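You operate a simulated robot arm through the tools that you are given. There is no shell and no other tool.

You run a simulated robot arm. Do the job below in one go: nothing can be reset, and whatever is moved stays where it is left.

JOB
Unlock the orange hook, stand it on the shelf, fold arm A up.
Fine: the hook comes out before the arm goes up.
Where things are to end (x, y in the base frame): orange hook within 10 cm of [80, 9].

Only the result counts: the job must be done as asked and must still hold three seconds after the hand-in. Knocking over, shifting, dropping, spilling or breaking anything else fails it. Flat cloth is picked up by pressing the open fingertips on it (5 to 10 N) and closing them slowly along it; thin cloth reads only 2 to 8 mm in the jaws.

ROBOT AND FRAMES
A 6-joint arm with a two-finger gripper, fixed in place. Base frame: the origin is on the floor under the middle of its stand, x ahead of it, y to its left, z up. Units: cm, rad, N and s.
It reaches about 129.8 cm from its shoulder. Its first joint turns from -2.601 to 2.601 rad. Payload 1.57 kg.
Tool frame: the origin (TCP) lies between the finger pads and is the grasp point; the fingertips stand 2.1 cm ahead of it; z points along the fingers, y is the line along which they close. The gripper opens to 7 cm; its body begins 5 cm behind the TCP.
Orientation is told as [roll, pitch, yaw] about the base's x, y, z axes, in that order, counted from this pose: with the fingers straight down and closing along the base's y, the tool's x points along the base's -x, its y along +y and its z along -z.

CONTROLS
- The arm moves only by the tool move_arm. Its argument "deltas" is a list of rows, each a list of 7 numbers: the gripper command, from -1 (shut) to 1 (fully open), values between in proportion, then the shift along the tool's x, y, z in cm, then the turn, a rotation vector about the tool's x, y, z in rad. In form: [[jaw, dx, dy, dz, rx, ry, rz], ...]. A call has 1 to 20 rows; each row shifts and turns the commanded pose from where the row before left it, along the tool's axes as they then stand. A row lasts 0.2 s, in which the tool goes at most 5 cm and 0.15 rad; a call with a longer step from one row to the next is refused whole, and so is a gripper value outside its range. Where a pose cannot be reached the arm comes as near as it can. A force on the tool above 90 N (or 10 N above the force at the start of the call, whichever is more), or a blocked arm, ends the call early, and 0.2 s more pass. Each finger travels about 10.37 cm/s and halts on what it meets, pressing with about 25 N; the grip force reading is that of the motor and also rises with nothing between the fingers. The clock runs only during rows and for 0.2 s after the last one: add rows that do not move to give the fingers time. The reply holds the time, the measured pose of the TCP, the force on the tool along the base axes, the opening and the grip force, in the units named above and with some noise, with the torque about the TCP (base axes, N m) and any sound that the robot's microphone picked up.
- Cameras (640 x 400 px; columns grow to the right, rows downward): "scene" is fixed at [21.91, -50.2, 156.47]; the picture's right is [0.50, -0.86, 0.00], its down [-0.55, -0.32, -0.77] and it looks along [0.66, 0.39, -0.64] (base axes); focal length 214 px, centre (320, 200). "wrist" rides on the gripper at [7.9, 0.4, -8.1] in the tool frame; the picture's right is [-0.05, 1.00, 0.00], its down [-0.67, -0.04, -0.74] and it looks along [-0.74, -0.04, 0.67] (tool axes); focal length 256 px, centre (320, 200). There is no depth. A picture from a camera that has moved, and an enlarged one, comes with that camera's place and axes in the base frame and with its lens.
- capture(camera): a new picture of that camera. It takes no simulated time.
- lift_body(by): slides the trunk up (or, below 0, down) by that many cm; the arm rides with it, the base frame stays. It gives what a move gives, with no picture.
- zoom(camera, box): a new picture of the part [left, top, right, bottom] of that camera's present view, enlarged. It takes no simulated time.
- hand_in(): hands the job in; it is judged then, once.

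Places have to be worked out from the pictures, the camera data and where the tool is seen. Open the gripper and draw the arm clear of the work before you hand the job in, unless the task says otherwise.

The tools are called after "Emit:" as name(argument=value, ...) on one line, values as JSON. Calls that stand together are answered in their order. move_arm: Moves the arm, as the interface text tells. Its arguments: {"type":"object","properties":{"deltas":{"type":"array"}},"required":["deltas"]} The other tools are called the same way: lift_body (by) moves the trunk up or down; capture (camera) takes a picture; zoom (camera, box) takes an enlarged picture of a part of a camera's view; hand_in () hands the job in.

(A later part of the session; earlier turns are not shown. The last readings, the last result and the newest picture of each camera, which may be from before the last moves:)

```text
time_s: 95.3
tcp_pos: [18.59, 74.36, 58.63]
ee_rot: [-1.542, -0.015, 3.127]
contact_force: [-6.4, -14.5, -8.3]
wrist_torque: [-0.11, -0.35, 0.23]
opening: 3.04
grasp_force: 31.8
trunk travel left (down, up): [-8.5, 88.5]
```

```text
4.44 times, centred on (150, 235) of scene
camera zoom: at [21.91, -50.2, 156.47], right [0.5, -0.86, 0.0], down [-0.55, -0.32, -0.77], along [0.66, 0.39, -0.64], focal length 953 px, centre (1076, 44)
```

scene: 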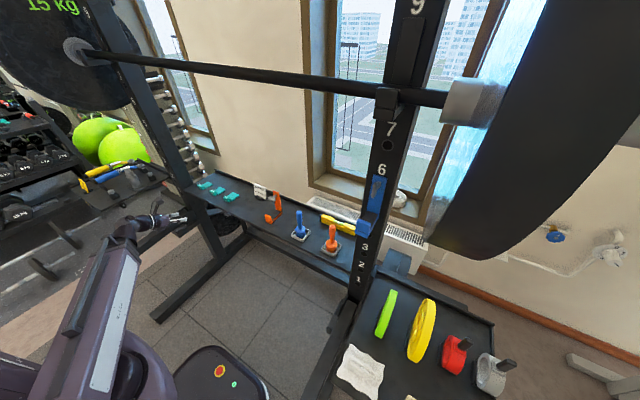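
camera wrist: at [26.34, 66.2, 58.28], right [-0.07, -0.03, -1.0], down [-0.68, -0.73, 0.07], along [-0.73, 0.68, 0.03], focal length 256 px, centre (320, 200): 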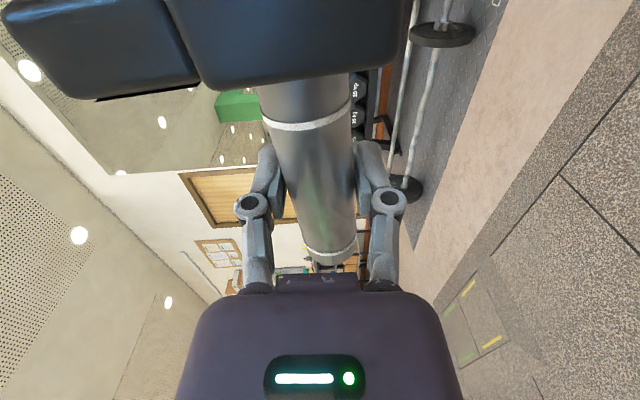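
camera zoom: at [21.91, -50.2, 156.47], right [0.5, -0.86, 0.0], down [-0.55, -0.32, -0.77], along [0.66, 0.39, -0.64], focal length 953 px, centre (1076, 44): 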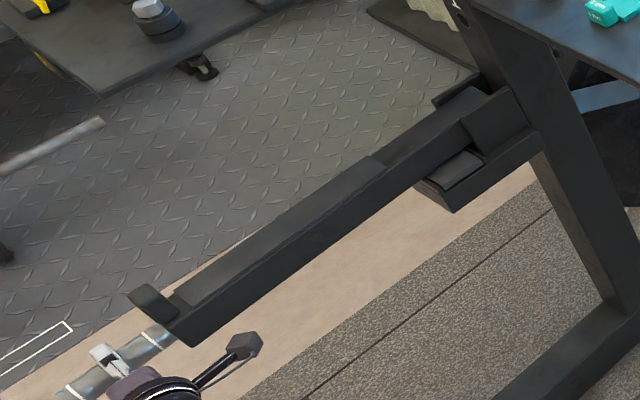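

The grip holds the handle (3.04 cm) and its weight is only about 8 N. I lift the trunk 4 cm and check that the arm swings up freely.

Emit:
lift_body(by=4)

Emit:
zoom(camera="scene", box=[80, 190, 220, 280])

```text
time_s: 96.1
tcp_pos: [18.59, 74.36, 62.66]
ee_rot: [-1.541, -0.017, 3.128]
contact_force: [-9.8, -10.6, -5.7]
wrist_torque: [0.12, 0.39, 0.26]
opening: 2.91
grasp_force: 32.5
trunk travel left (down, up): [-12.5, 84.5]
```

```text
4.44 times, centred on (150, 235) of scene
camera zoom: at [21.91, -50.2, 156.47], right [0.5, -0.86, 0.0], down [-0.55, -0.32, -0.77], along [0.66, 0.39, -0.64], focal length 953 px, centre (1076, 44)
```

zoom: 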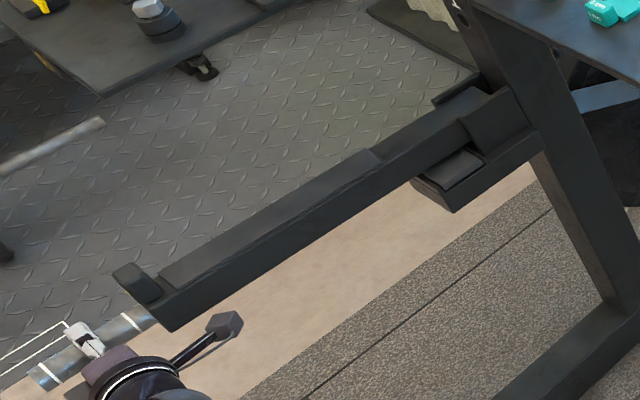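

Arm A swings up with the hand. I roll the grip to match its angle and shift slightly forward along the arc.

Emit:
move_arm(deltas=[[-1, 0.1, 0, 0, 0, 0, 0.05], [-1, 0.1, 0, 0, 0, 0, 0.05], [-1, 0, 0, 0, 0, 0, 0]])

Emit:
lift_body(by=3)

```text
time_s: 96.9
tcp_pos: [18.68, 74.45, 62.6]
ee_rot: [-1.543, -0.114, 3.126]
contact_force: [-14.4, -4.9, -4.5]
wrist_torque: [-0.02, -0.74, 0.25]
opening: 3.03
grasp_force: 31.4
trunk travel left (down, up): [-12.5, 84.5]
```

```text
time_s: 97.7
tcp_pos: [18.98, 74.44, 65.54]
ee_rot: [-1.541, -0.115, 3.121]
contact_force: [-0.4, -3.8, -4.1]
wrist_torque: [0.13, -0.59, -0.2]
opening: 2.9
grasp_force: 31.8
trunk travel left (down, up): [-15.5, 81.5]
```

Still moving freely with small forces. I continue in steps: lift, then roll and shift forward along the arc.

Emit:
lift_body(by=3)

Emit:
move_arm(deltas=[[-1, 0.25, -0.03, 0, 0, 0, 0.06], [-1, 0.25, -0.05, 0, 0, 0, 0.06], [-1, 0, 0, 0, 0, 0, 0]])

Emit:
zoom(camera="scene", box=[80, 170, 220, 270])

```text
time_s: 98.4
tcp_pos: [19.2, 74.44, 68.52]
ee_rot: [-1.541, -0.117, 3.117]
contact_force: [27.6, -5.5, -10.5]
wrist_torque: [-0.04, 0.37, -0.43]
opening: 2.95
grasp_force: 32.3
trunk travel left (down, up): [-18.5, 78.5]
```

```text
time_s: 99.2
tcp_pos: [19.02, 74.41, 68.43]
ee_rot: [-1.539, -0.234, 3.125]
contact_force: [-10.3, 7.2, -4.2]
wrist_torque: [0.03, -0.77, 0.62]
opening: 3.05
grasp_force: 32.0
trunk travel left (down, up): [-18.5, 78.5]
```

```text
4.00 times, centred on (150, 220) of scene
camera zoom: at [21.91, -50.2, 156.47], right [0.5, -0.86, 0.0], down [-0.55, -0.32, -0.77], along [0.66, 0.39, -0.64], focal length 858 px, centre (1000, 120)
```

zoom: 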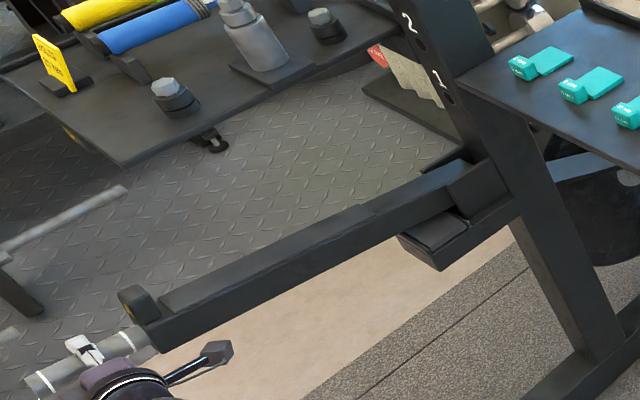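

It follows, but the firm squeeze makes the handle drag radially (27 N). I relax the squeeze to a light one so the handle can slide a little, and continue.

Emit:
move_arm(deltas=[[-0.5, 0, 0, 0, 0, 0, 0], [-0.5, 0.2, -0.05, 0, 0, 0, 0], [-0.5, 0, 0, 0, 0, 0, 0]])

Emit:
lift_body(by=3)

Emit:
move_arm(deltas=[[-0.5, 0.5, -0.15, 0, 0, 0, 0.05], [-0.5, 0.5, -0.15, 0, 0, 0, 0.05], [-0.5, 0, 0, 0, 0, 0, 0]])

Emit:
lift_body(by=3)

Emit:
move_arm(deltas=[[-0.5, 0.6, -0.2, 0, 0, 0, 0.04], [-0.5, 0.6, -0.2, 0, 0, 0, 0.04], [-0.5, 0, 0, 0, 0, 0, 0]])

Emit:
zoom(camera="scene", box=[80, 150, 220, 270])

```text
time_s: 100.0
tcp_pos: [19.19, 74.41, 68.42]
ee_rot: [-1.54, -0.234, 3.127]
contact_force: [-34.8, 11.9, -1.2]
wrist_torque: [0.03, -0.43, -0.04]
opening: 3.0
grasp_force: 32.6
trunk travel left (down, up): [-18.5, 78.5]
```

```text
time_s: 100.8
tcp_pos: [19.81, 74.44, 71.6]
ee_rot: [-1.54, -0.234, 3.114]
contact_force: [11.8, 2.6, -5.5]
wrist_torque: [0.03, -0.81, -0.16]
opening: 2.93
grasp_force: 32.1
trunk travel left (down, up): [-21.5, 75.5]
```

```text
time_s: 101.6
tcp_pos: [20.08, 74.47, 71.63]
ee_rot: [-1.539, -0.335, 3.125]
contact_force: [-33.7, 3.5, 1.4]
wrist_torque: [0.0, -0.53, 0.08]
opening: 3.09
grasp_force: 31.7
trunk travel left (down, up): [-21.5, 75.5]
```

```text
time_s: 102.3
tcp_pos: [20.87, 74.35, 74.54]
ee_rot: [-1.539, -0.335, 3.109]
contact_force: [15.8, -7.1, -8.1]
wrist_torque: [-0.06, -0.74, -0.58]
opening: 2.97
grasp_force: 31.4
trunk travel left (down, up): [-24.5, 72.5]
```

```text
time_s: 103.1
tcp_pos: [21.79, 74.43, 74.54]
ee_rot: [-1.536, -0.416, 3.112]
contact_force: [-12.7, -0.8, -4.1]
wrist_torque: [-0.01, -0.18, 0.1]
opening: 3.11
grasp_force: 32.0
trunk travel left (down, up): [-24.5, 72.5]
```

```text
3.33 times, centred on (150, 210) of scene
camera zoom: at [21.91, -50.2, 156.47], right [0.5, -0.86, 0.0], down [-0.55, -0.32, -0.77], along [0.66, 0.39, -0.64], focal length 715 px, centre (887, 167)
```

zoom: 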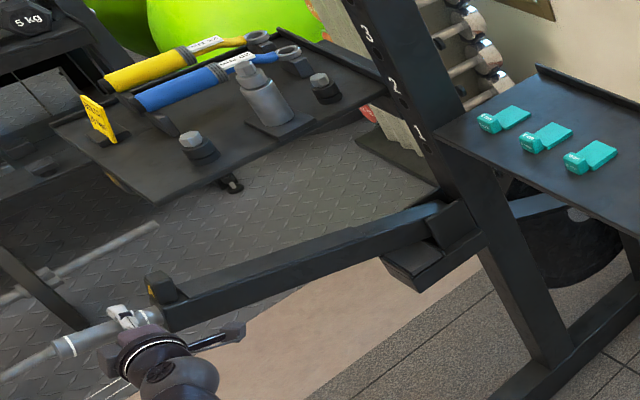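

Arm A is up about 20°. I loosen the squeeze a bit more and keep stepping along the computed arc (hinge near x 64.5, z 59).

Emit:
move_arm(deltas=[[-0.3, -0.3, 0.12, 0, 0, 0, 0], [-0.3, 0, 0, 0, 0, 0, 0]])

Emit:
lift_body(by=3.2)

Emit:
move_arm(deltas=[[-0.3, 0.45, -0.2, 0, 0, 0, 0.03], [-0.3, 0.45, -0.2, 0, 0, 0, 0.03], [-0.3, 0, 0, 0, 0, 0, 0]])

Emit:
capture(camera="wrist")

Emit:
zoom(camera="scene", box=[80, 150, 220, 270])

```text
time_s: 103.7
tcp_pos: [21.83, 74.55, 74.51]
ee_rot: [-1.539, -0.417, 3.107]
contact_force: [15.3, 2.5, -8.1]
wrist_torque: [-0.04, -0.92, -0.33]
opening: 3.05
grasp_force: 31.8
trunk travel left (down, up): [-24.5, 72.5]
```

```text
time_s: 104.5
tcp_pos: [21.2, 74.39, 77.69]
ee_rot: [-1.537, -0.417, 3.122]
contact_force: [-10.3, 3.1, 0.0]
wrist_torque: [0.09, -0.19, 0.5]
opening: 3.0
grasp_force: 31.5
trunk travel left (down, up): [-27.7, 69.3]
```

```text
time_s: 105.3
tcp_pos: [22.14, 74.27, 77.87]
ee_rot: [-1.537, -0.473, 3.12]
contact_force: [-34.8, 5.8, 5.3]
wrist_torque: [0.03, -0.53, 0.11]
opening: 3.09
grasp_force: 31.7
trunk travel left (down, up): [-27.7, 69.3]
```

```text
taken
camera wrist: at [28.94, 66.13, 74.07], right [-0.5, -0.02, -0.86], down [-0.58, -0.73, 0.36], along [-0.64, 0.68, 0.35], focal length 256 px, centre (320, 200)
```

wrist: 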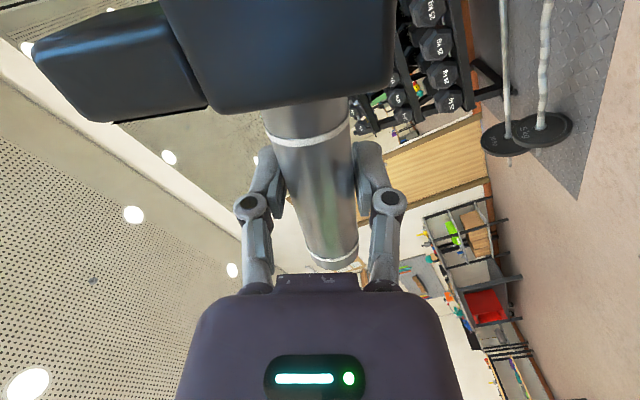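

```text
3.33 times, centred on (150, 210) of scene
camera zoom: at [21.91, -50.2, 156.47], right [0.5, -0.86, 0.0], down [-0.55, -0.32, -0.77], along [0.66, 0.39, -0.64], focal length 715 px, centre (887, 167)
```

zoom: 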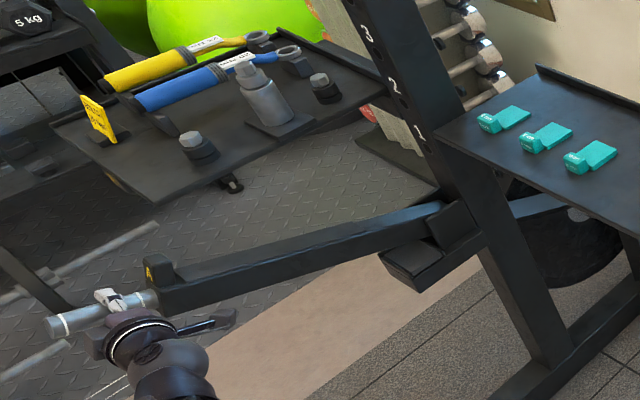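

The grip stays centred between the rings; fitting the readings puts the hinge near x 64.5, z 61.3. I continue with half-steps of lift, roll and forward shift toward about 37°.

Emit:
lift_body(by=2.1)

Emit:
move_arm(deltas=[[-0.3, 0.79, -0.43, 0, 0, 0, 0.05], [-0.3, 0, 0, 0, 0, 0, 0]])

Emit:
lift_body(by=2.1)

Emit:
move_arm(deltas=[[-0.3, 0.83, -0.48, 0, 0, 0, 0.05], [-0.3, 0, 0, 0, 0, 0, 0]])

Emit:
lift_body(by=2.1)

Emit:
move_arm(deltas=[[-0.3, 0.99, -0.66, 0, 0, 0, 0.05], [-0.3, 0, 0, 0, 0, 0, 0]])

Emit:
lift_body(by=2.1)

Emit:
move_arm(deltas=[[-0.3, 0.97, -0.7, 0, 0, 0, 0.055], [-0.3, 0, 0, 0, 0, 0, 0]])

Emit:
capture(camera="wrist")

Emit:
zoom(camera="scene", box=[80, 150, 220, 270])

```text
time_s: 106.0
tcp_pos: [22.99, 74.29, 79.72]
ee_rot: [-1.535, -0.475, 3.103]
contact_force: [18.4, -7.5, -12.2]
wrist_torque: [-0.11, -0.65, -0.52]
opening: 2.97
grasp_force: 32.2
trunk travel left (down, up): [-29.8, 67.2]
```

```text
time_s: 106.6
tcp_pos: [23.06, 74.4, 79.93]
ee_rot: [-1.536, -0.524, 3.117]
contact_force: [-23.5, 1.8, 4.2]
wrist_torque: [0.11, -0.58, 0.74]
opening: 3.04
grasp_force: 32.6
trunk travel left (down, up): [-29.8, 67.2]
```

```text
time_s: 107.3
tcp_pos: [23.99, 74.41, 81.81]
ee_rot: [-1.535, -0.526, 3.1]
contact_force: [21.7, -7.0, -14.3]
wrist_torque: [-0.13, -0.59, -0.54]
opening: 2.98
grasp_force: 32.0
trunk travel left (down, up): [-31.9, 65.1]
```

```text
time_s: 107.9
tcp_pos: [24.08, 74.41, 81.99]
ee_rot: [-1.534, -0.577, 3.117]
contact_force: [-18.9, 10.6, 3.2]
wrist_torque: [0.14, -0.61, 0.76]
opening: 3.06
grasp_force: 31.8
trunk travel left (down, up): [-31.9, 65.1]
```

```text
time_s: 108.5
tcp_pos: [24.85, 74.31, 83.93]
ee_rot: [-1.533, -0.576, 3.098]
contact_force: [25.9, -0.2, -19.3]
wrist_torque: [-0.06, -0.53, -0.28]
opening: 3.01
grasp_force: 31.8
trunk travel left (down, up): [-34.0, 63.0]
```

```text
time_s: 109.2
tcp_pos: [24.98, 74.23, 84.01]
ee_rot: [-1.533, -0.624, 3.115]
contact_force: [-30.1, 16.0, 10.1]
wrist_torque: [0.12, -0.55, 0.25]
opening: 3.07
grasp_force: 32.1
trunk travel left (down, up): [-34.0, 63.0]
```

```text
time_s: 109.8
tcp_pos: [26.24, 74.28, 85.96]
ee_rot: [-1.532, -0.625, 3.095]
contact_force: [24.9, -1.3, -19.2]
wrist_torque: [-0.12, -0.46, -0.4]
opening: 2.99
grasp_force: 32.4
trunk travel left (down, up): [-36.1, 60.9]
```

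```text
time_s: 110.4
tcp_pos: [26.21, 74.33, 86.28]
ee_rot: [-1.533, -0.683, 3.112]
contact_force: [-24.0, 12.3, 7.6]
wrist_torque: [0.25, -0.43, 0.71]
opening: 3.03
grasp_force: 31.9
trunk travel left (down, up): [-36.1, 60.9]
```

```text
taken
camera wrist: at [32.15, 66.05, 81.15], right [-0.67, -0.02, -0.74], down [-0.5, -0.73, 0.47], along [-0.55, 0.68, 0.48], focal length 256 px, centre (320, 200)
```

wrist: 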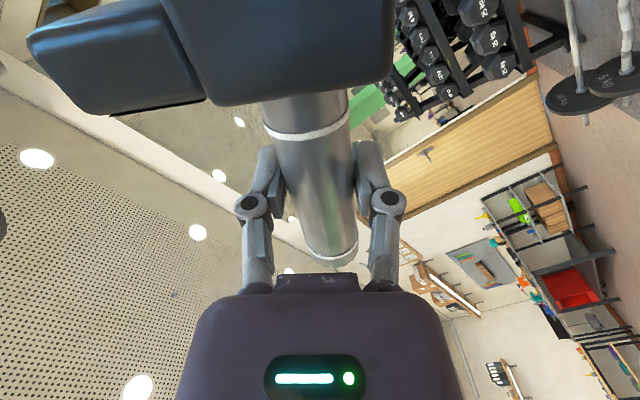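

```text
3.33 times, centred on (150, 210) of scene
camera zoom: at [21.91, -50.2, 156.47], right [0.5, -0.86, 0.0], down [-0.55, -0.32, -0.77], along [0.66, 0.39, -0.64], focal length 715 px, centre (887, 167)
```

zoom: 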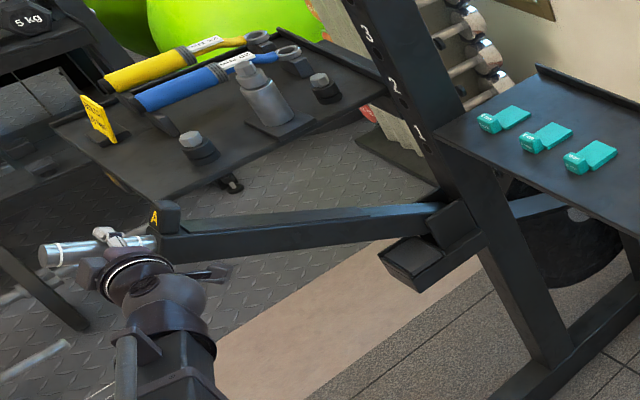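

It follows the computed arc exactly (about 38° up), and the grip is still mid-handle. I keep going in the same manner.

Emit:
lift_body(by=2.0)

Emit:
move_arm(deltas=[[-0.3, 1.03, -0.85, 0, 0, 0, 0.052], [-0.3, 0, 0, 0, 0, 0, 0]])

Emit:
lift_body(by=1.9)

Emit:
move_arm(deltas=[[-0.3, 1.08, -1.0, 0, 0, 0, 0.052], [-0.3, 0, 0, 0, 0, 0, 0]])

Emit:
lift_body(by=1.8)

Emit:
move_arm(deltas=[[-0.3, 1.08, -1.11, 0, 0, 0, 0.052], [-0.3, 0, 0, 0, 0, 0, 0]])

Emit:
lift_body(by=1.7)

Emit:
move_arm(deltas=[[-0.3, 1.09, -1.24, 0, 0, 0, 0.052], [-0.3, 0, 0, 0, 0, 0, 0]])

Emit:
capture(camera="wrist")

Emit:
zoom(camera="scene", box=[80, 130, 220, 250])

```text
time_s: 111.1
tcp_pos: [26.83, 74.13, 87.96]
ee_rot: [-1.531, -0.683, 3.102]
contact_force: [3.2, -0.1, -1.8]
wrist_torque: [0.07, -0.02, 0.19]
opening: 3.02
grasp_force: 4.7
trunk travel left (down, up): [-38.1, 58.9]
```

```text
time_s: 111.7
tcp_pos: [28.02, 74.09, 88.09]
ee_rot: [-1.531, -0.734, 3.103]
contact_force: [-9.6, -1.6, -2.3]
wrist_torque: [0.12, -0.12, 0.18]
opening: 3.05
grasp_force: 31.7
trunk travel left (down, up): [-38.1, 58.9]
```

```text
time_s: 112.4
tcp_pos: [27.97, 74.17, 90.09]
ee_rot: [-1.531, -0.733, 3.106]
contact_force: [-5.2, 4.8, 0.6]
wrist_torque: [0.31, -0.25, 0.34]
opening: 3.01
grasp_force: 25.4
trunk travel left (down, up): [-40.0, 57.0]
```

```text
time_s: 113.0
tcp_pos: [29.93, 74.19, 89.97]
ee_rot: [-1.528, -0.783, 3.092]
contact_force: [-1.2, -3.2, -6.3]
wrist_torque: [-0.41, -0.18, -0.5]
opening: 3.08
grasp_force: 26.5
trunk travel left (down, up): [-40.0, 57.0]
```

```text
time_s: 113.6
tcp_pos: [29.46, 74.32, 91.93]
ee_rot: [-1.529, -0.785, 3.101]
contact_force: [-3.7, 5.5, -0.6]
wrist_torque: [0.39, -0.16, 0.57]
opening: 3.0
grasp_force: 25.9
trunk travel left (down, up): [-41.8, 55.2]
```

```text
time_s: 114.2
tcp_pos: [30.68, 74.12, 92.08]
ee_rot: [-1.527, -0.834, 3.099]
contact_force: [-30.5, 9.9, 22.6]
wrist_torque: [0.11, -0.48, 0.13]
opening: 3.03
grasp_force: 31.9
trunk travel left (down, up): [-41.8, 55.2]
```

```text
time_s: 114.8
tcp_pos: [31.72, 74.11, 93.43]
ee_rot: [-1.523, -0.837, 3.084]
contact_force: [20.8, -9.0, -23.3]
wrist_torque: [-0.13, -0.48, -0.19]
opening: 2.99
grasp_force: 31.8
trunk travel left (down, up): [-43.5, 53.5]
```

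```text
time_s: 115.5
tcp_pos: [32.31, 74.18, 93.74]
ee_rot: [-1.525, -0.888, 3.099]
contact_force: [-27.6, 22.5, 28.1]
wrist_torque: [-0.61, -0.87, 0.88]
opening: 3.03
grasp_force: 32.2
trunk travel left (down, up): [-43.5, 53.5]
```

```text
taken
camera wrist: at [36.98, 65.94, 87.6], right [-0.81, -0.01, -0.59], down [-0.4, -0.73, 0.56], along [-0.43, 0.69, 0.58], focal length 256 px, centre (320, 200)
```

wrist: 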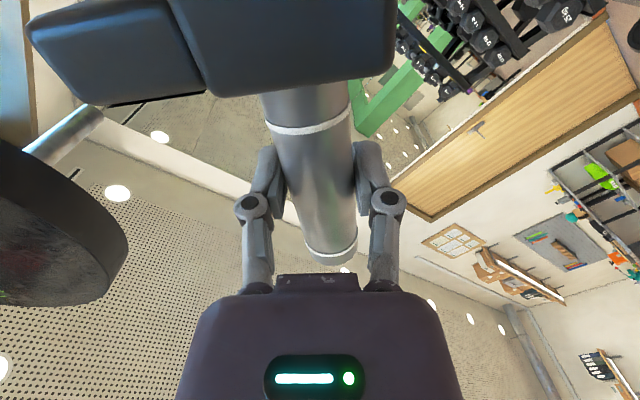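

```text
3.33 times, centred on (150, 190) of scene
camera zoom: at [21.91, -50.2, 156.47], right [0.5, -0.86, 0.0], down [-0.55, -0.32, -0.77], along [0.66, 0.39, -0.64], focal length 715 px, centre (887, 233)
```

zoom: 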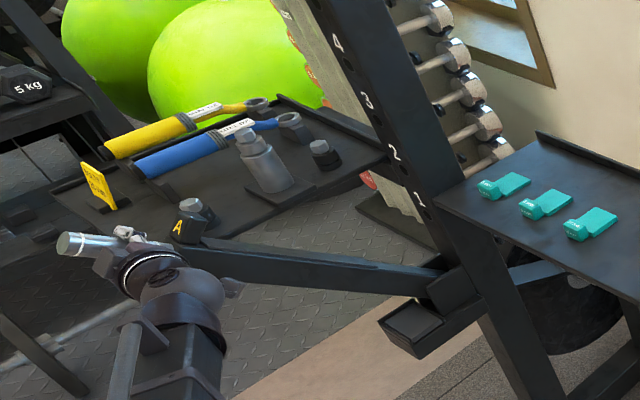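

About 50° up and on the arc. The barbell plate seen at left is well above and outside the path. I continue four more half-steps.

Emit:
lift_body(by=1.65)

Emit:
move_arm(deltas=[[-0.3, 1.06, -1.33, 0, 0, 0, 0.052], [-0.3, 0, 0, 0, 0, 0, 0]])

Emit:
lift_body(by=1.55)

Emit:
move_arm(deltas=[[-0.3, 1.065, -1.49, 0, 0, 0, 0.052], [-0.3, 0, 0, 0, 0, 0, 0]])

Emit:
lift_body(by=1.46)

Emit:
move_arm(deltas=[[-0.3, 1.03, -1.6, 0, 0, 0, 0.052], [-0.3, 0, 0, 0, 0, 0, 0]])

Emit:
lift_body(by=1.35)

Emit:
move_arm(deltas=[[-0.3, 0.97, -1.71, 0, 0, 0, 0.052], [-0.3, 0, 0, 0, 0, 0, 0]])

Emit:
capture(camera="wrist")

Emit:
zoom(camera="scene", box=[80, 110, 220, 230])

```text
time_s: 116.1
tcp_pos: [33.31, 74.22, 94.97]
ee_rot: [-1.521, -0.888, 3.079]
contact_force: [19.0, -8.8, -23.4]
wrist_torque: [-0.09, -0.47, -0.09]
opening: 2.97
grasp_force: 31.8
trunk travel left (down, up): [-45.1, 51.9]
```

```text
time_s: 116.7
tcp_pos: [34.09, 74.21, 95.34]
ee_rot: [-1.523, -0.94, 3.094]
contact_force: [-26.7, 15.7, 23.7]
wrist_torque: [0.18, -0.48, 0.26]
opening: 3.06
grasp_force: 31.9
trunk travel left (down, up): [-45.1, 51.9]
```

```text
time_s: 117.3
tcp_pos: [35.25, 74.32, 96.52]
ee_rot: [-1.516, -0.94, 3.075]
contact_force: [19.5, -5.8, -26.7]
wrist_torque: [-0.12, -0.46, -0.17]
opening: 3.01
grasp_force: 31.7
trunk travel left (down, up): [-46.7, 50.3]
```

```text
time_s: 117.9
tcp_pos: [35.82, 74.14, 97.18]
ee_rot: [-1.517, -0.991, 3.088]
contact_force: [-25.1, 5.8, 20.5]
wrist_torque: [0.11, -0.35, 0.66]
opening: 3.03
grasp_force: 31.5
trunk travel left (down, up): [-46.7, 50.3]
```

```text
time_s: 118.5
tcp_pos: [36.94, 74.2, 97.9]
ee_rot: [-1.511, -0.992, 3.069]
contact_force: [17.8, -5.9, -26.5]
wrist_torque: [-0.15, -0.45, -0.14]
opening: 3.05
grasp_force: 31.9
trunk travel left (down, up): [-48.1, 48.9]
```

```text
time_s: 119.1
tcp_pos: [38.13, 74.15, 98.3]
ee_rot: [-1.512, -1.045, 3.077]
contact_force: [-8.9, 2.7, 6.9]
wrist_torque: [0.34, -0.1, 0.33]
opening: 3.05
grasp_force: 31.8
trunk travel left (down, up): [-48.1, 48.9]
```

```text
time_s: 119.8
tcp_pos: [38.71, 74.29, 99.29]
ee_rot: [-1.507, -1.046, 3.066]
contact_force: [15.6, -5.5, -26.8]
wrist_torque: [-0.23, -0.5, -0.23]
opening: 3.02
grasp_force: 32.2
trunk travel left (down, up): [-49.5, 47.5]
```

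```text
time_s: 120.3
tcp_pos: [39.87, 74.15, 99.8]
ee_rot: [-1.509, -1.097, 3.078]
contact_force: [-20.5, 14.9, 26.2]
wrist_torque: [0.1, -0.46, 0.08]
opening: 3.05
grasp_force: 32.1
trunk travel left (down, up): [-49.5, 47.5]
```

```text
taken
camera wrist: at [42.91, 65.96, 92.82], right [-0.91, 0.0, -0.41], down [-0.28, -0.72, 0.63], along [-0.3, 0.69, 0.66], focal length 256 px, centre (320, 200)
```

wrist: 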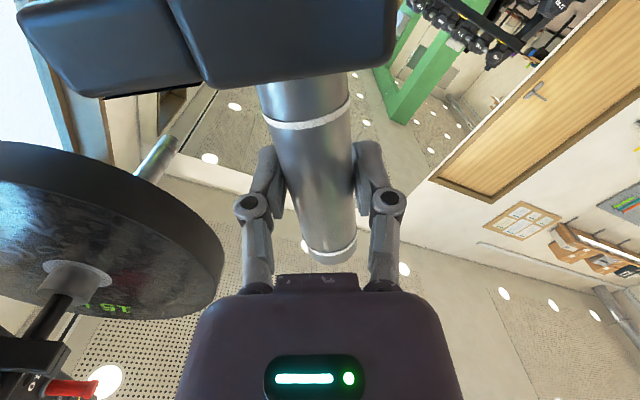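

```text
3.33 times, centred on (150, 170) of scene
camera zoom: at [21.91, -50.2, 156.47], right [0.5, -0.86, 0.0], down [-0.55, -0.32, -0.77], along [0.66, 0.39, -0.64], focal length 715 px, centre (887, 300)
```

zoom: 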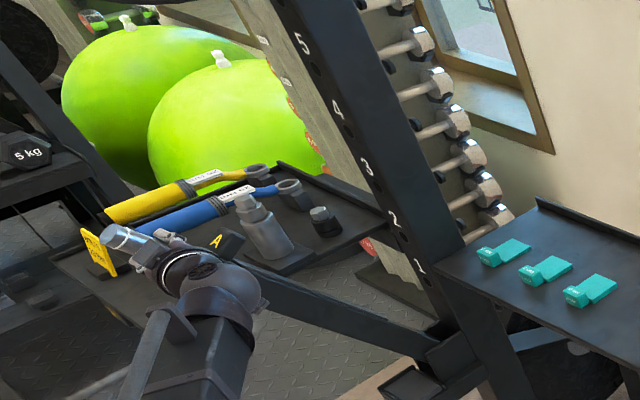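

About 63° up, all clear around. I continue, now mostly moving forward.

Emit:
lift_body(by=1.26)

Emit:
move_arm(deltas=[[-0.3, 0.458, -0.91, 0, 0, 0, 0.026], [-0.3, 0.458, -0.91, 0, 0, 0, 0.026], [-0.3, 0, 0, 0, 0, 0, 0]])

Emit:
lift_body(by=1.14)

Emit:
move_arm(deltas=[[-0.3, 0.42, -0.96, 0, 0, 0, 0.026], [-0.3, 0.42, -0.96, 0, 0, 0, 0.026], [-0.3, 0, 0, 0, 0, 0, 0]])

Emit:
lift_body(by=1.03)

Emit:
move_arm(deltas=[[-0.3, 0.38, -1.01, 0, 0, 0, 0.026], [-0.3, 0.38, -1.01, 0, 0, 0, 0.026], [-0.3, 0, 0, 0, 0, 0, 0]])

Emit:
lift_body(by=0.92)

Emit:
move_arm(deltas=[[-0.3, 0.34, -1.05, 0, 0, 0, 0.026], [-0.3, 0.34, -1.05, 0, 0, 0, 0.026], [-0.3, 0, 0, 0, 0, 0, 0]])

Emit:
capture(camera="wrist")

Emit:
zoom(camera="scene", box=[90, 110, 230, 230])

```text
time_s: 121.0
tcp_pos: [40.43, 74.21, 100.68]
ee_rot: [-1.501, -1.093, 3.062]
contact_force: [0.6, -0.9, -4.5]
wrist_torque: [-0.55, -0.34, -0.56]
opening: 3.02
grasp_force: 26.2
trunk travel left (down, up): [-50.8, 46.2]
```

```text
time_s: 121.8
tcp_pos: [41.97, 74.1, 101.04]
ee_rot: [-1.501, -1.147, 3.066]
contact_force: [-19.8, 4.0, 27.5]
wrist_torque: [0.2, -0.43, 0.11]
opening: 3.05
grasp_force: 31.7
trunk travel left (down, up): [-50.8, 46.2]
```

```text
time_s: 122.3
tcp_pos: [42.25, 74.26, 102.01]
ee_rot: [-1.493, -1.149, 3.058]
contact_force: [-0.5, -0.7, -5.0]
wrist_torque: [-0.02, -0.07, 0.13]
opening: 3.03
grasp_force: 4.5
trunk travel left (down, up): [-51.9, 45.1]
```

```text
time_s: 123.2
tcp_pos: [44.01, 74.17, 102.18]
ee_rot: [-1.491, -1.199, 3.055]
contact_force: [-17.5, 13.1, 30.0]
wrist_torque: [0.13, -0.48, 0.08]
opening: 3.04
grasp_force: 32.6
trunk travel left (down, up): [-51.9, 45.1]
```

```text
time_s: 123.7
tcp_pos: [44.88, 74.17, 102.73]
ee_rot: [-1.475, -1.197, 3.035]
contact_force: [11.7, -9.8, -28.5]
wrist_torque: [-0.11, -0.45, -0.13]
opening: 3.0
grasp_force: 32.1
trunk travel left (down, up): [-52.9, 44.1]
```

```text
time_s: 124.5
tcp_pos: [46.28, 74.14, 103.13]
ee_rot: [-1.471, -1.25, 3.032]
contact_force: [-1.4, 4.8, 9.9]
wrist_torque: [0.17, -0.29, -0.29]
opening: 3.05
grasp_force: 4.0
trunk travel left (down, up): [-52.9, 44.1]
```

```text
time_s: 125.1
tcp_pos: [46.59, 74.18, 103.91]
ee_rot: [-1.473, -1.25, 3.032]
contact_force: [-2.2, 1.7, -1.0]
wrist_torque: [-0.19, -0.32, -0.37]
opening: 3.05
grasp_force: 25.9
trunk travel left (down, up): [-53.8, 43.2]
```

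```text
time_s: 125.9
tcp_pos: [48.55, 74.0, 104.08]
ee_rot: [-1.456, -1.302, 3.016]
contact_force: [-12.0, 16.7, 30.6]
wrist_torque: [0.18, -0.5, 0.06]
opening: 3.05
grasp_force: 31.8
trunk travel left (down, up): [-53.8, 43.2]
```

```text
taken
camera wrist: at [50.1, 65.75, 96.6], right [-0.98, 0.01, -0.21], down [-0.15, -0.72, 0.67], along [-0.15, 0.69, 0.71], focal length 256 px, centre (320, 200)
```

wrist: 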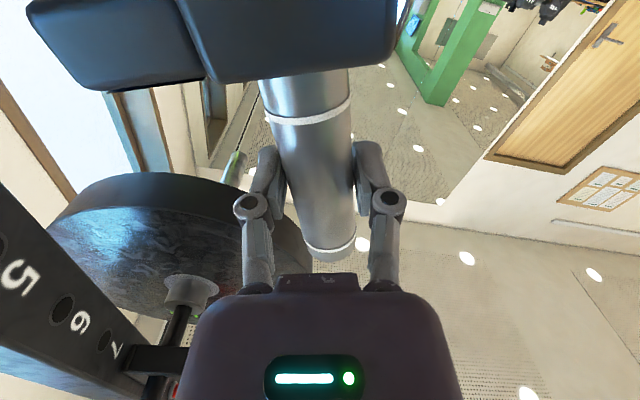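

```text
3.33 times, centred on (160, 170) of scene
camera zoom: at [21.91, -50.2, 156.47], right [0.5, -0.86, 0.0], down [-0.55, -0.32, -0.77], along [0.66, 0.39, -0.64], focal length 715 px, centre (853, 300)
```

zoom: 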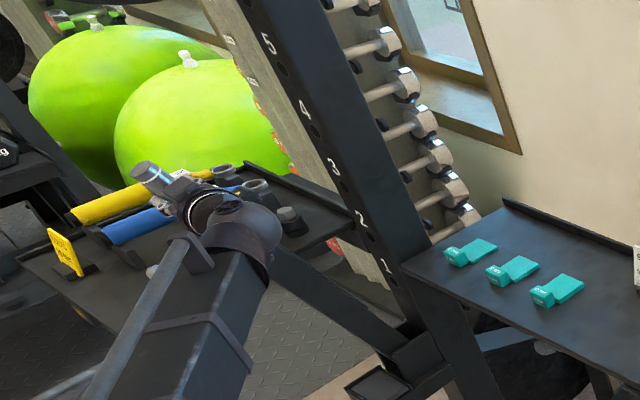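

About 74° up. I do the next two steps and check forces and clearance to the upright.

Emit:
lift_body(by=0.8)

Emit:
move_arm(deltas=[[-0.3, 0.29, -1.08, 0, 0, 0, 0.026], [-0.3, 0.29, -1.08, 0, 0, 0, 0.026], [-0.3, 0, 0, 0, 0, 0, 0]])

Emit:
lift_body(by=0.68)

Emit:
move_arm(deltas=[[-0.3, 0.235, -1.12, 0, 0, 0, 0.026], [-0.3, 0.235, -1.12, 0, 0, 0, 0.026], [-0.3, 0, 0, 0, 0, 0, 0]])

Emit:
capture(camera="wrist")

Emit:
zoom(camera="scene", box=[100, 110, 240, 230])

```text
time_s: 126.5
tcp_pos: [49.24, 74.03, 104.37]
ee_rot: [-1.435, -1.298, 2.99]
contact_force: [9.5, -10.1, -28.1]
wrist_torque: [-0.33, -0.47, -0.22]
opening: 3.01
grasp_force: 31.9
trunk travel left (down, up): [-54.6, 42.4]
```

```text
time_s: 127.3
tcp_pos: [50.69, 74.09, 104.85]
ee_rot: [-1.434, -1.357, 2.994]
contact_force: [-6.0, 8.7, 18.4]
wrist_torque: [0.62, -0.46, 0.48]
opening: 3.04
grasp_force: 31.6
trunk travel left (down, up): [-54.6, 42.4]
```

```text
time_s: 127.8
tcp_pos: [51.29, 74.06, 105.09]
ee_rot: [-1.405, -1.351, 2.959]
contact_force: [6.1, -7.0, -22.7]
wrist_torque: [-0.66, -0.53, -0.29]
opening: 3.03
grasp_force: 32.5
trunk travel left (down, up): [-55.3, 41.7]
```

```text
time_s: 128.7
tcp_pos: [53.04, 74.06, 105.4]
ee_rot: [-1.383, -1.409, 2.946]
contact_force: [-4.9, 11.8, 19.1]
wrist_torque: [0.64, -0.44, 0.44]
opening: 3.04
grasp_force: 31.8
trunk travel left (down, up): [-55.3, 41.7]
```

```text
taken
camera wrist: at [53.78, 65.78, 97.91], right [-0.99, 0.01, -0.11], down [-0.08, -0.72, 0.69], along [-0.07, 0.69, 0.72], focal length 256 px, centre (320, 200)
```

wrist: 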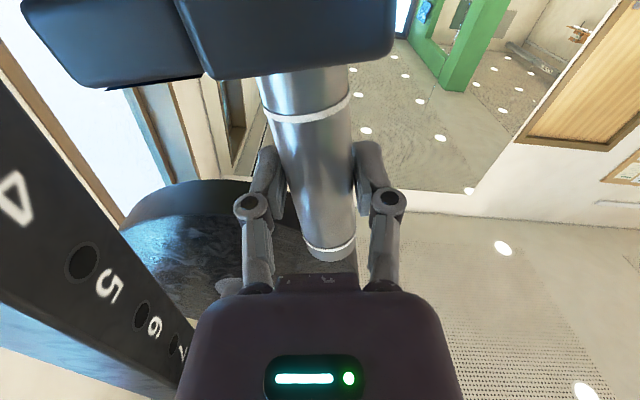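

```text
3.33 times, centred on (170, 170) of scene
camera zoom: at [21.91, -50.2, 156.47], right [0.5, -0.86, 0.0], down [-0.55, -0.32, -0.77], along [0.66, 0.39, -0.64], focal length 715 px, centre (820, 300)
```

zoom: 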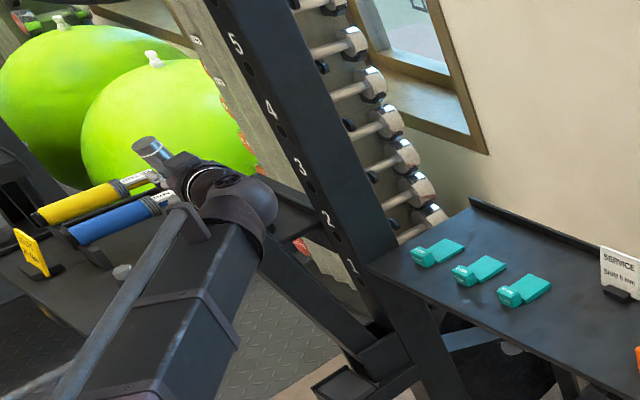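

About 80° up, still on the arc. I continue in smaller pieces and watch for the stop or a click.

Emit:
lift_body(by=0.56)

Emit:
move_arm(deltas=[[-0.3, 0.18, -1.15, 0, 0, 0, 0.026], [-0.3, 0.18, -1.15, 0, 0, 0, 0.026], [-0.3, 0, 0, 0, 0, 0, 0]])

Emit:
lift_body(by=0.43)

Emit:
move_arm(deltas=[[-0.3, 0.12, -1.17, 0, 0, 0, 0.026], [-0.3, 0.12, -1.17, 0, 0, 0, 0.026], [-0.3, 0, 0, 0, 0, 0, 0]])

Emit:
capture(camera="wrist")

Emit:
zoom(camera="scene", box=[100, 110, 240, 230])

```text
time_s: 129.2
tcp_pos: [53.5, 74.13, 105.62]
ee_rot: [-1.35, -1.403, 2.907]
contact_force: [3.5, -1.5, -16.1]
wrist_torque: [-0.87, -0.44, -0.22]
opening: 2.99
grasp_force: 31.8
trunk travel left (down, up): [-55.9, 41.1]
```

```text
time_s: 130.0
tcp_pos: [55.45, 74.09, 106.01]
ee_rot: [-1.292, -1.46, 2.851]
contact_force: [-3.2, 20.2, 24.0]
wrist_torque: [0.52, -0.5, 0.14]
opening: 3.04
grasp_force: 32.0
trunk travel left (down, up): [-55.9, 41.1]
```

```text
time_s: 130.5
tcp_pos: [55.63, 74.01, 106.22]
ee_rot: [-1.252, -1.454, 2.81]
contact_force: [0.4, 10.4, -7.1]
wrist_torque: [-0.66, -0.25, -0.12]
opening: 3.03
grasp_force: 32.1
trunk travel left (down, up): [-56.3, 40.7]
```

```text
time_s: 131.3
tcp_pos: [57.88, 74.0, 106.39]
ee_rot: [-1.045, -1.507, 2.603]
contact_force: [-0.9, 27.0, 27.5]
wrist_torque: [0.26, -0.54, 0.02]
opening: 3.04
grasp_force: 31.9
trunk travel left (down, up): [-56.3, 40.7]
```

```text
taken
camera wrist: at [57.75, 65.72, 98.78], right [-1.0, 0.01, 0.0], down [-0.01, -0.72, 0.69], along [0.01, 0.69, 0.72], focal length 256 px, centre (320, 200)
```

wrist: 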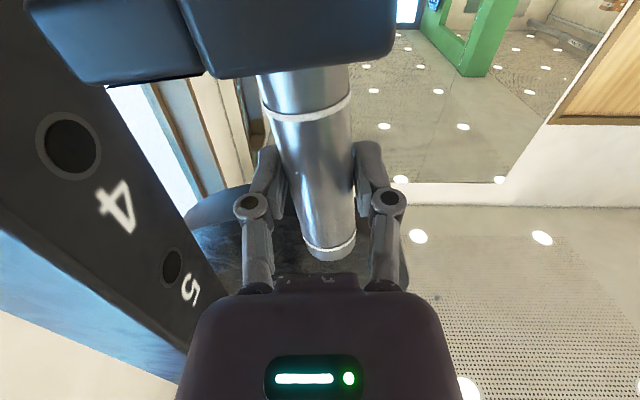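

```text
3.33 times, centred on (170, 170) of scene
camera zoom: at [21.91, -50.2, 156.47], right [0.5, -0.86, 0.0], down [-0.55, -0.32, -0.77], along [0.66, 0.39, -0.64], focal length 715 px, centre (820, 300)
```

zoom: 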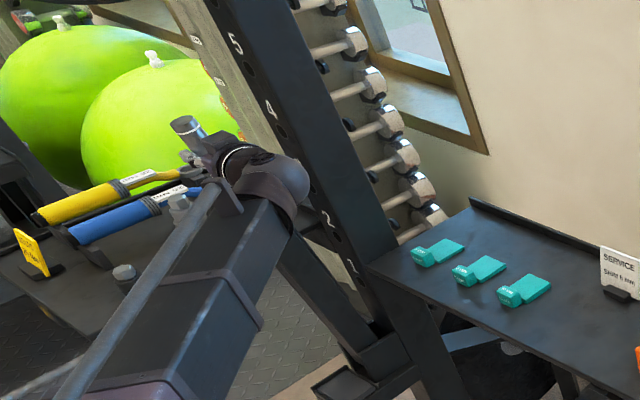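

About 86° and no stop felt yet. I push on gently in small rows, listening for a latch.

Emit:
lift_body(by=0.25)

Emit:
move_arm(deltas=[[-0.3, 0.03, -0.5, 0, 0, 0, 0.011], [-0.3, 0.03, -0.5, 0, 0, 0, 0.011], [-0.3, 0.02, -0.5, 0, 0, 0, 0.011], [-0.3, 0, 0, 0, 0, 0, 0]])

Emit:
capture(camera="wrist")

Emit:
zoom(camera="scene", box=[120, 120, 240, 230])

```text
time_s: 131.9
tcp_pos: [57.95, 73.98, 106.43]
ee_rot: [-1.012, -1.501, 2.567]
contact_force: [-0.4, 19.3, 5.5]
wrist_torque: [-0.14, -0.15, 0.08]
opening: 3.02
grasp_force: 32.4
trunk travel left (down, up): [-56.6, 40.4]
```

```text
time_s: 132.9
tcp_pos: [59.35, 73.99, 106.58]
ee_rot: [-0.634, -1.529, 2.192]
contact_force: [-1.3, 26.0, 17.6]
wrist_torque: [0.0, -0.66, 0.03]
opening: 3.02
grasp_force: 32.1
trunk travel left (down, up): [-56.6, 40.4]
```

```text
taken
camera wrist: at [59.05, 65.69, 98.95], right [-1.0, 0.01, 0.03], down [0.01, -0.72, 0.69], along [0.03, 0.69, 0.72], focal length 256 px, centre (320, 200)
```

wrist: 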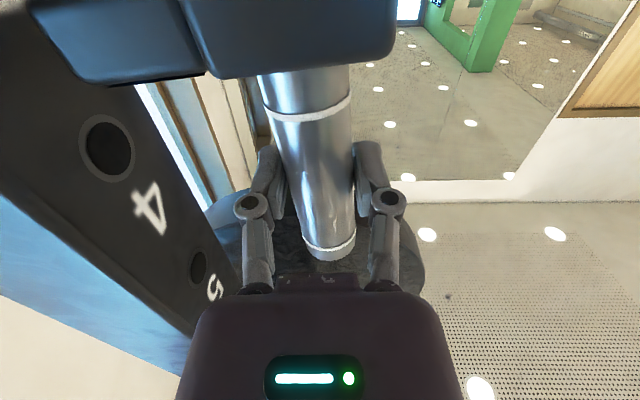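

```text
3.64 times, centred on (180, 175) of scene
camera zoom: at [21.91, -50.2, 156.47], right [0.5, -0.86, 0.0], down [-0.55, -0.32, -0.77], along [0.66, 0.39, -0.64], focal length 780 px, centre (829, 291)
```

zoom: 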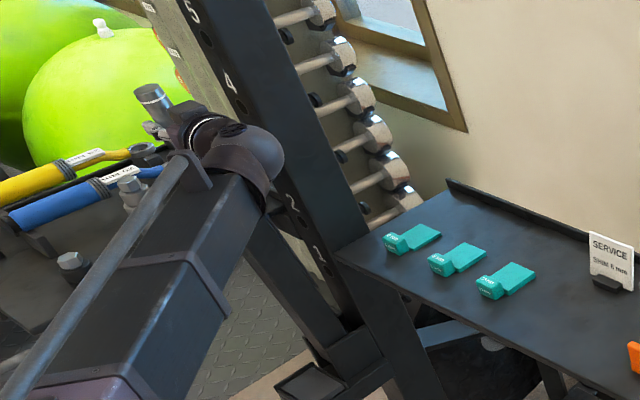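

Still free at about 88°. I push on in 0.4 cm rows.

Emit:
move_arm(deltas=[[-0.3, 0.0, -0.4, 0, 0, 0, 0.009], [-0.3, 0.0, -0.4, 0, 0, 0, 0.009], [-0.3, 0, -0.4, 0, 0, 0, 0.009], [-0.3, 0, -0.4, 0, 0, 0, 0.009], [-0.3, 0, 0, 0, 0, 0, 0]])

Emit:
capture(camera="wrist")

```text
time_s: 134.1
tcp_pos: [59.91, 73.97, 106.57]
ee_rot: [0.112, -1.53, 1.465]
contact_force: [-59.9, -0.3, -21.6]
wrist_torque: [-0.19, -0.79, 0.31]
opening: 3.07
grasp_force: 32.5
trunk travel left (down, up): [-56.6, 40.4]
```

```text
taken
camera wrist: at [59.46, 65.62, 99.01], right [-1.0, 0.0, 0.06], down [0.04, -0.72, 0.69], along [0.04, 0.7, 0.72], focal length 256 px, centre (320, 200)
```

wrist: 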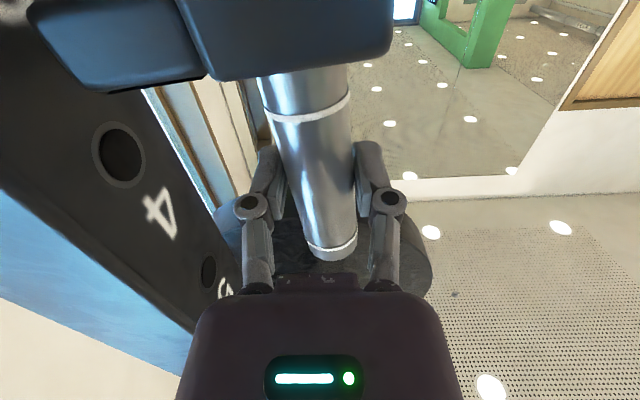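

A firm stop at x ≈ 59.9 (60 N): the arm is fully folded against the upright. I take off the push and then open the jaws a little as a cage to see whether it stays up by itself.

Emit:
move_arm(deltas=[[-0.3, 0.0, 0.4, 0, 0, 0, 0], [-0.3, 0, 0.3, 0, 0, 0, 0], [-0.3, 0, 0, 0, 0, 0, 0]])

Emit:
move_arm(deltas=[[-0.1, 0, 0, 0, 0, 0, 0], [0.0, 0, 0, 0, 0, 0, 0], [0.1, 0, 0, 0, 0, 0, 0], [0.1, 0, 0, 0, 0, 0, 0], [0.1, 0, 0, 0, 0, 0, 0]])

Emit:
capture(camera="wrist")

Emit:
zoom(camera="scene", box=[120, 120, 240, 230])

```text
time_s: 134.9
tcp_pos: [59.78, 73.99, 106.64]
ee_rot: [0.22, -1.534, 1.349]
contact_force: [-45.8, -7.1, -26.0]
wrist_torque: [-0.13, -0.75, 0.37]
opening: 3.05
grasp_force: 32.2
trunk travel left (down, up): [-56.6, 40.4]
```

```text
time_s: 136.1
tcp_pos: [60.4, 73.76, 106.7]
ee_rot: [0.316, -1.534, 1.241]
contact_force: [-6.9, 2.7, 1.2]
wrist_torque: [-0.02, -0.02, 0.01]
opening: 4.29
grasp_force: 3.0
trunk travel left (down, up): [-56.6, 40.4]
```

```text
taken
camera wrist: at [59.74, 65.5, 98.98], right [-1.0, 0.02, 0.06], down [0.03, -0.72, 0.69], along [0.06, 0.69, 0.72], focal length 256 px, centre (320, 200)
```

wrist: 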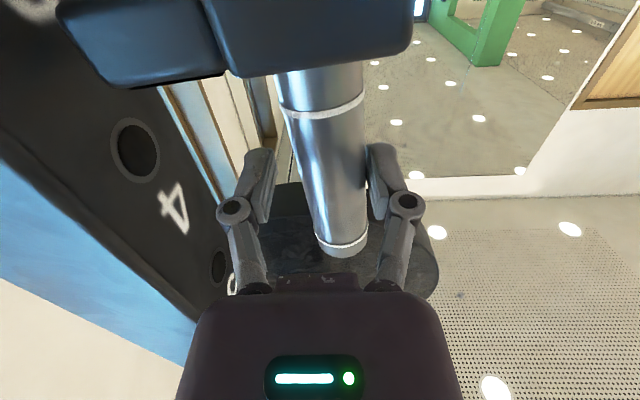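

```text
3.64 times, centred on (180, 175) of scene
camera zoom: at [21.91, -50.2, 156.47], right [0.5, -0.86, 0.0], down [-0.55, -0.32, -0.77], along [0.66, 0.39, -0.64], focal length 780 px, centre (829, 291)
```

zoom: 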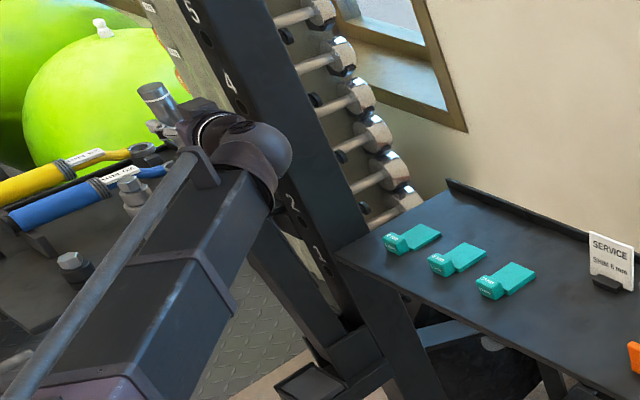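

The handle now touches only the front (−x) finger, with about 7 N. I ease the hand back 0.8 cm to see whether the arm follows (falls) or stays.

Emit:
move_arm(deltas=[[0.1, 0, 0.4, 0, 0, 0, 0], [0.1, 0, 0.4, 0, 0, 0, 0], [0.1, 0, 0, 0, 0, 0, 0], [0.1, 0, 0, 0, 0, 0, 0]])

Emit:
capture(camera="wrist")

```text
time_s: 137.1
tcp_pos: [59.58, 73.79, 106.53]
ee_rot: [0.324, -1.533, 1.231]
contact_force: [0.3, 0.5, 0.4]
wrist_torque: [0.02, 0.0, 0.01]
opening: 3.83
grasp_force: 0.0
trunk travel left (down, up): [-56.6, 40.4]
```

```text
taken
camera wrist: at [59.0, 65.46, 98.92], right [-1.0, 0.02, 0.06], down [0.03, -0.72, 0.69], along [0.06, 0.69, 0.72], focal length 256 px, centre (320, 200)
```

wrist: 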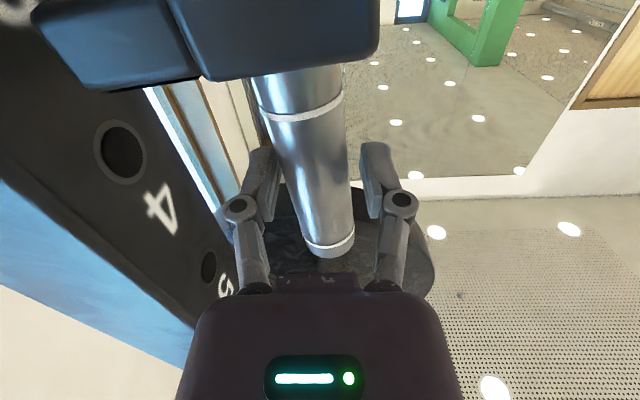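

The handle stands free between the fingers with no force, so it holds itself up. I open wider, wait a second and compare.

Emit:
move_arm(deltas=[[0.3, 0, 0, 0, 0, 0, 0], [0.6, 0, 0, 0, 0, 0, 0], [0.8, 0, 0, 0, 0, 0, 0], [0.8, 0, 0, 0, 0, 0, 0], [0.8, 0, 0, 0, 0, 0, 0], [0.8, 0, 0, 0, 0, 0, 0], [0.8, 0, 0, 0, 0, 0, 0], [0.8, 0, 0, 0, 0, 0, 0]])

Emit:
capture(camera="wrist")

Emit:
zoom(camera="scene", box=[120, 120, 240, 230])

```text
time_s: 138.9
tcp_pos: [59.67, 73.86, 106.4]
ee_rot: [0.324, -1.534, 1.232]
contact_force: [-0.1, 0.0, -0.4]
wrist_torque: [-0.02, 0.01, -0.01]
opening: 6.31
grasp_force: 0.0
trunk travel left (down, up): [-56.6, 40.4]
```

```text
taken
camera wrist: at [58.99, 65.46, 98.92], right [-1.0, 0.02, 0.06], down [0.03, -0.72, 0.69], along [0.06, 0.69, 0.72], focal length 256 px, centre (320, 200)
```

wrist: 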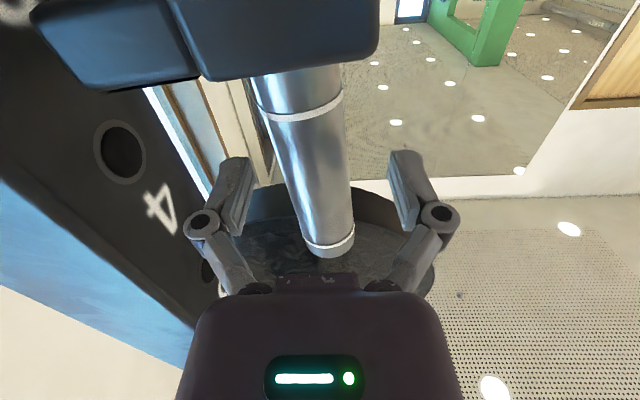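

```text
3.64 times, centred on (180, 175) of scene
camera zoom: at [21.91, -50.2, 156.47], right [0.5, -0.86, 0.0], down [-0.55, -0.32, -0.77], along [0.66, 0.39, -0.64], focal length 780 px, centre (829, 291)
```

zoom: 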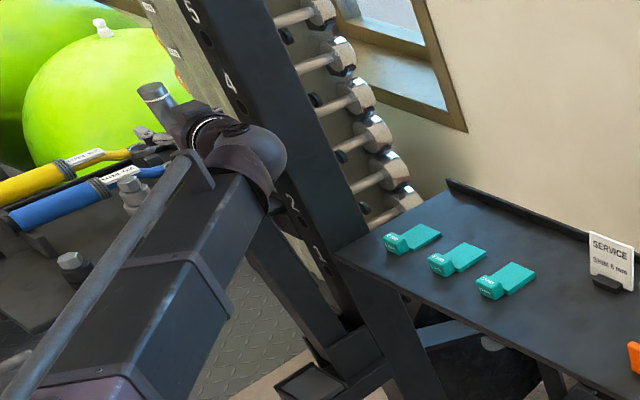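

The arm stays up untouched. I withdraw the open hand straight to the right (−y), 15 cm, and look at the folded arm.

Emit:
move_arm(deltas=[[0.8, 0, 0, -1, 0, 0, 0], [0.8, 0, 0, -2, 0, 0, 0], [0.8, 0, 0, -3, 0, 0, 0], [0.8, 0, 0, -4, 0, 0, 0], [0.8, 0, 0, -5, 0, 0, 0], [0.8, 0, 0, 0, 0, 0, 0]])

Emit:
capture(camera="wrist")

Emit:
zoom(camera="scene", box=[120, 120, 240, 230])

```text
time_s: 140.3
tcp_pos: [59.29, 58.83, 106.62]
ee_rot: [0.347, -1.536, 1.209]
contact_force: [-0.7, -0.4, 0.4]
wrist_torque: [0.01, -0.03, 0.01]
opening: 6.28
grasp_force: 0.0
out of reach, approached as far as the arm can: row 4
trunk travel left (down, up): [-56.6, 40.4]
```

```text
taken
camera wrist: at [58.68, 50.5, 98.95], right [-1.0, 0.02, 0.06], down [0.03, -0.72, 0.69], along [0.06, 0.69, 0.72], focal length 256 px, centre (320, 200)
```

wrist: 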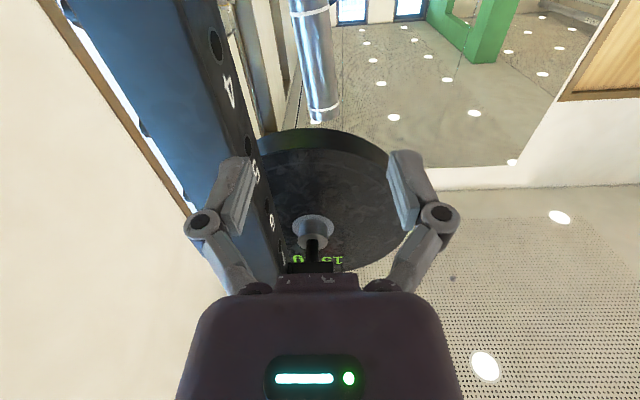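

```text
3.64 times, centred on (180, 175) of scene
camera zoom: at [21.91, -50.2, 156.47], right [0.5, -0.86, 0.0], down [-0.55, -0.32, -0.77], along [0.66, 0.39, -0.64], focal length 780 px, centre (829, 291)
```

zoom: 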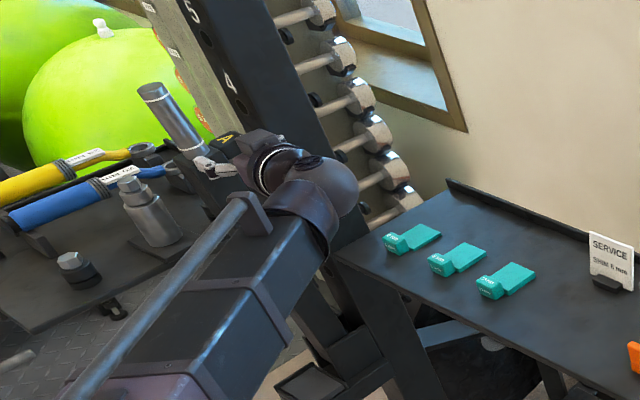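

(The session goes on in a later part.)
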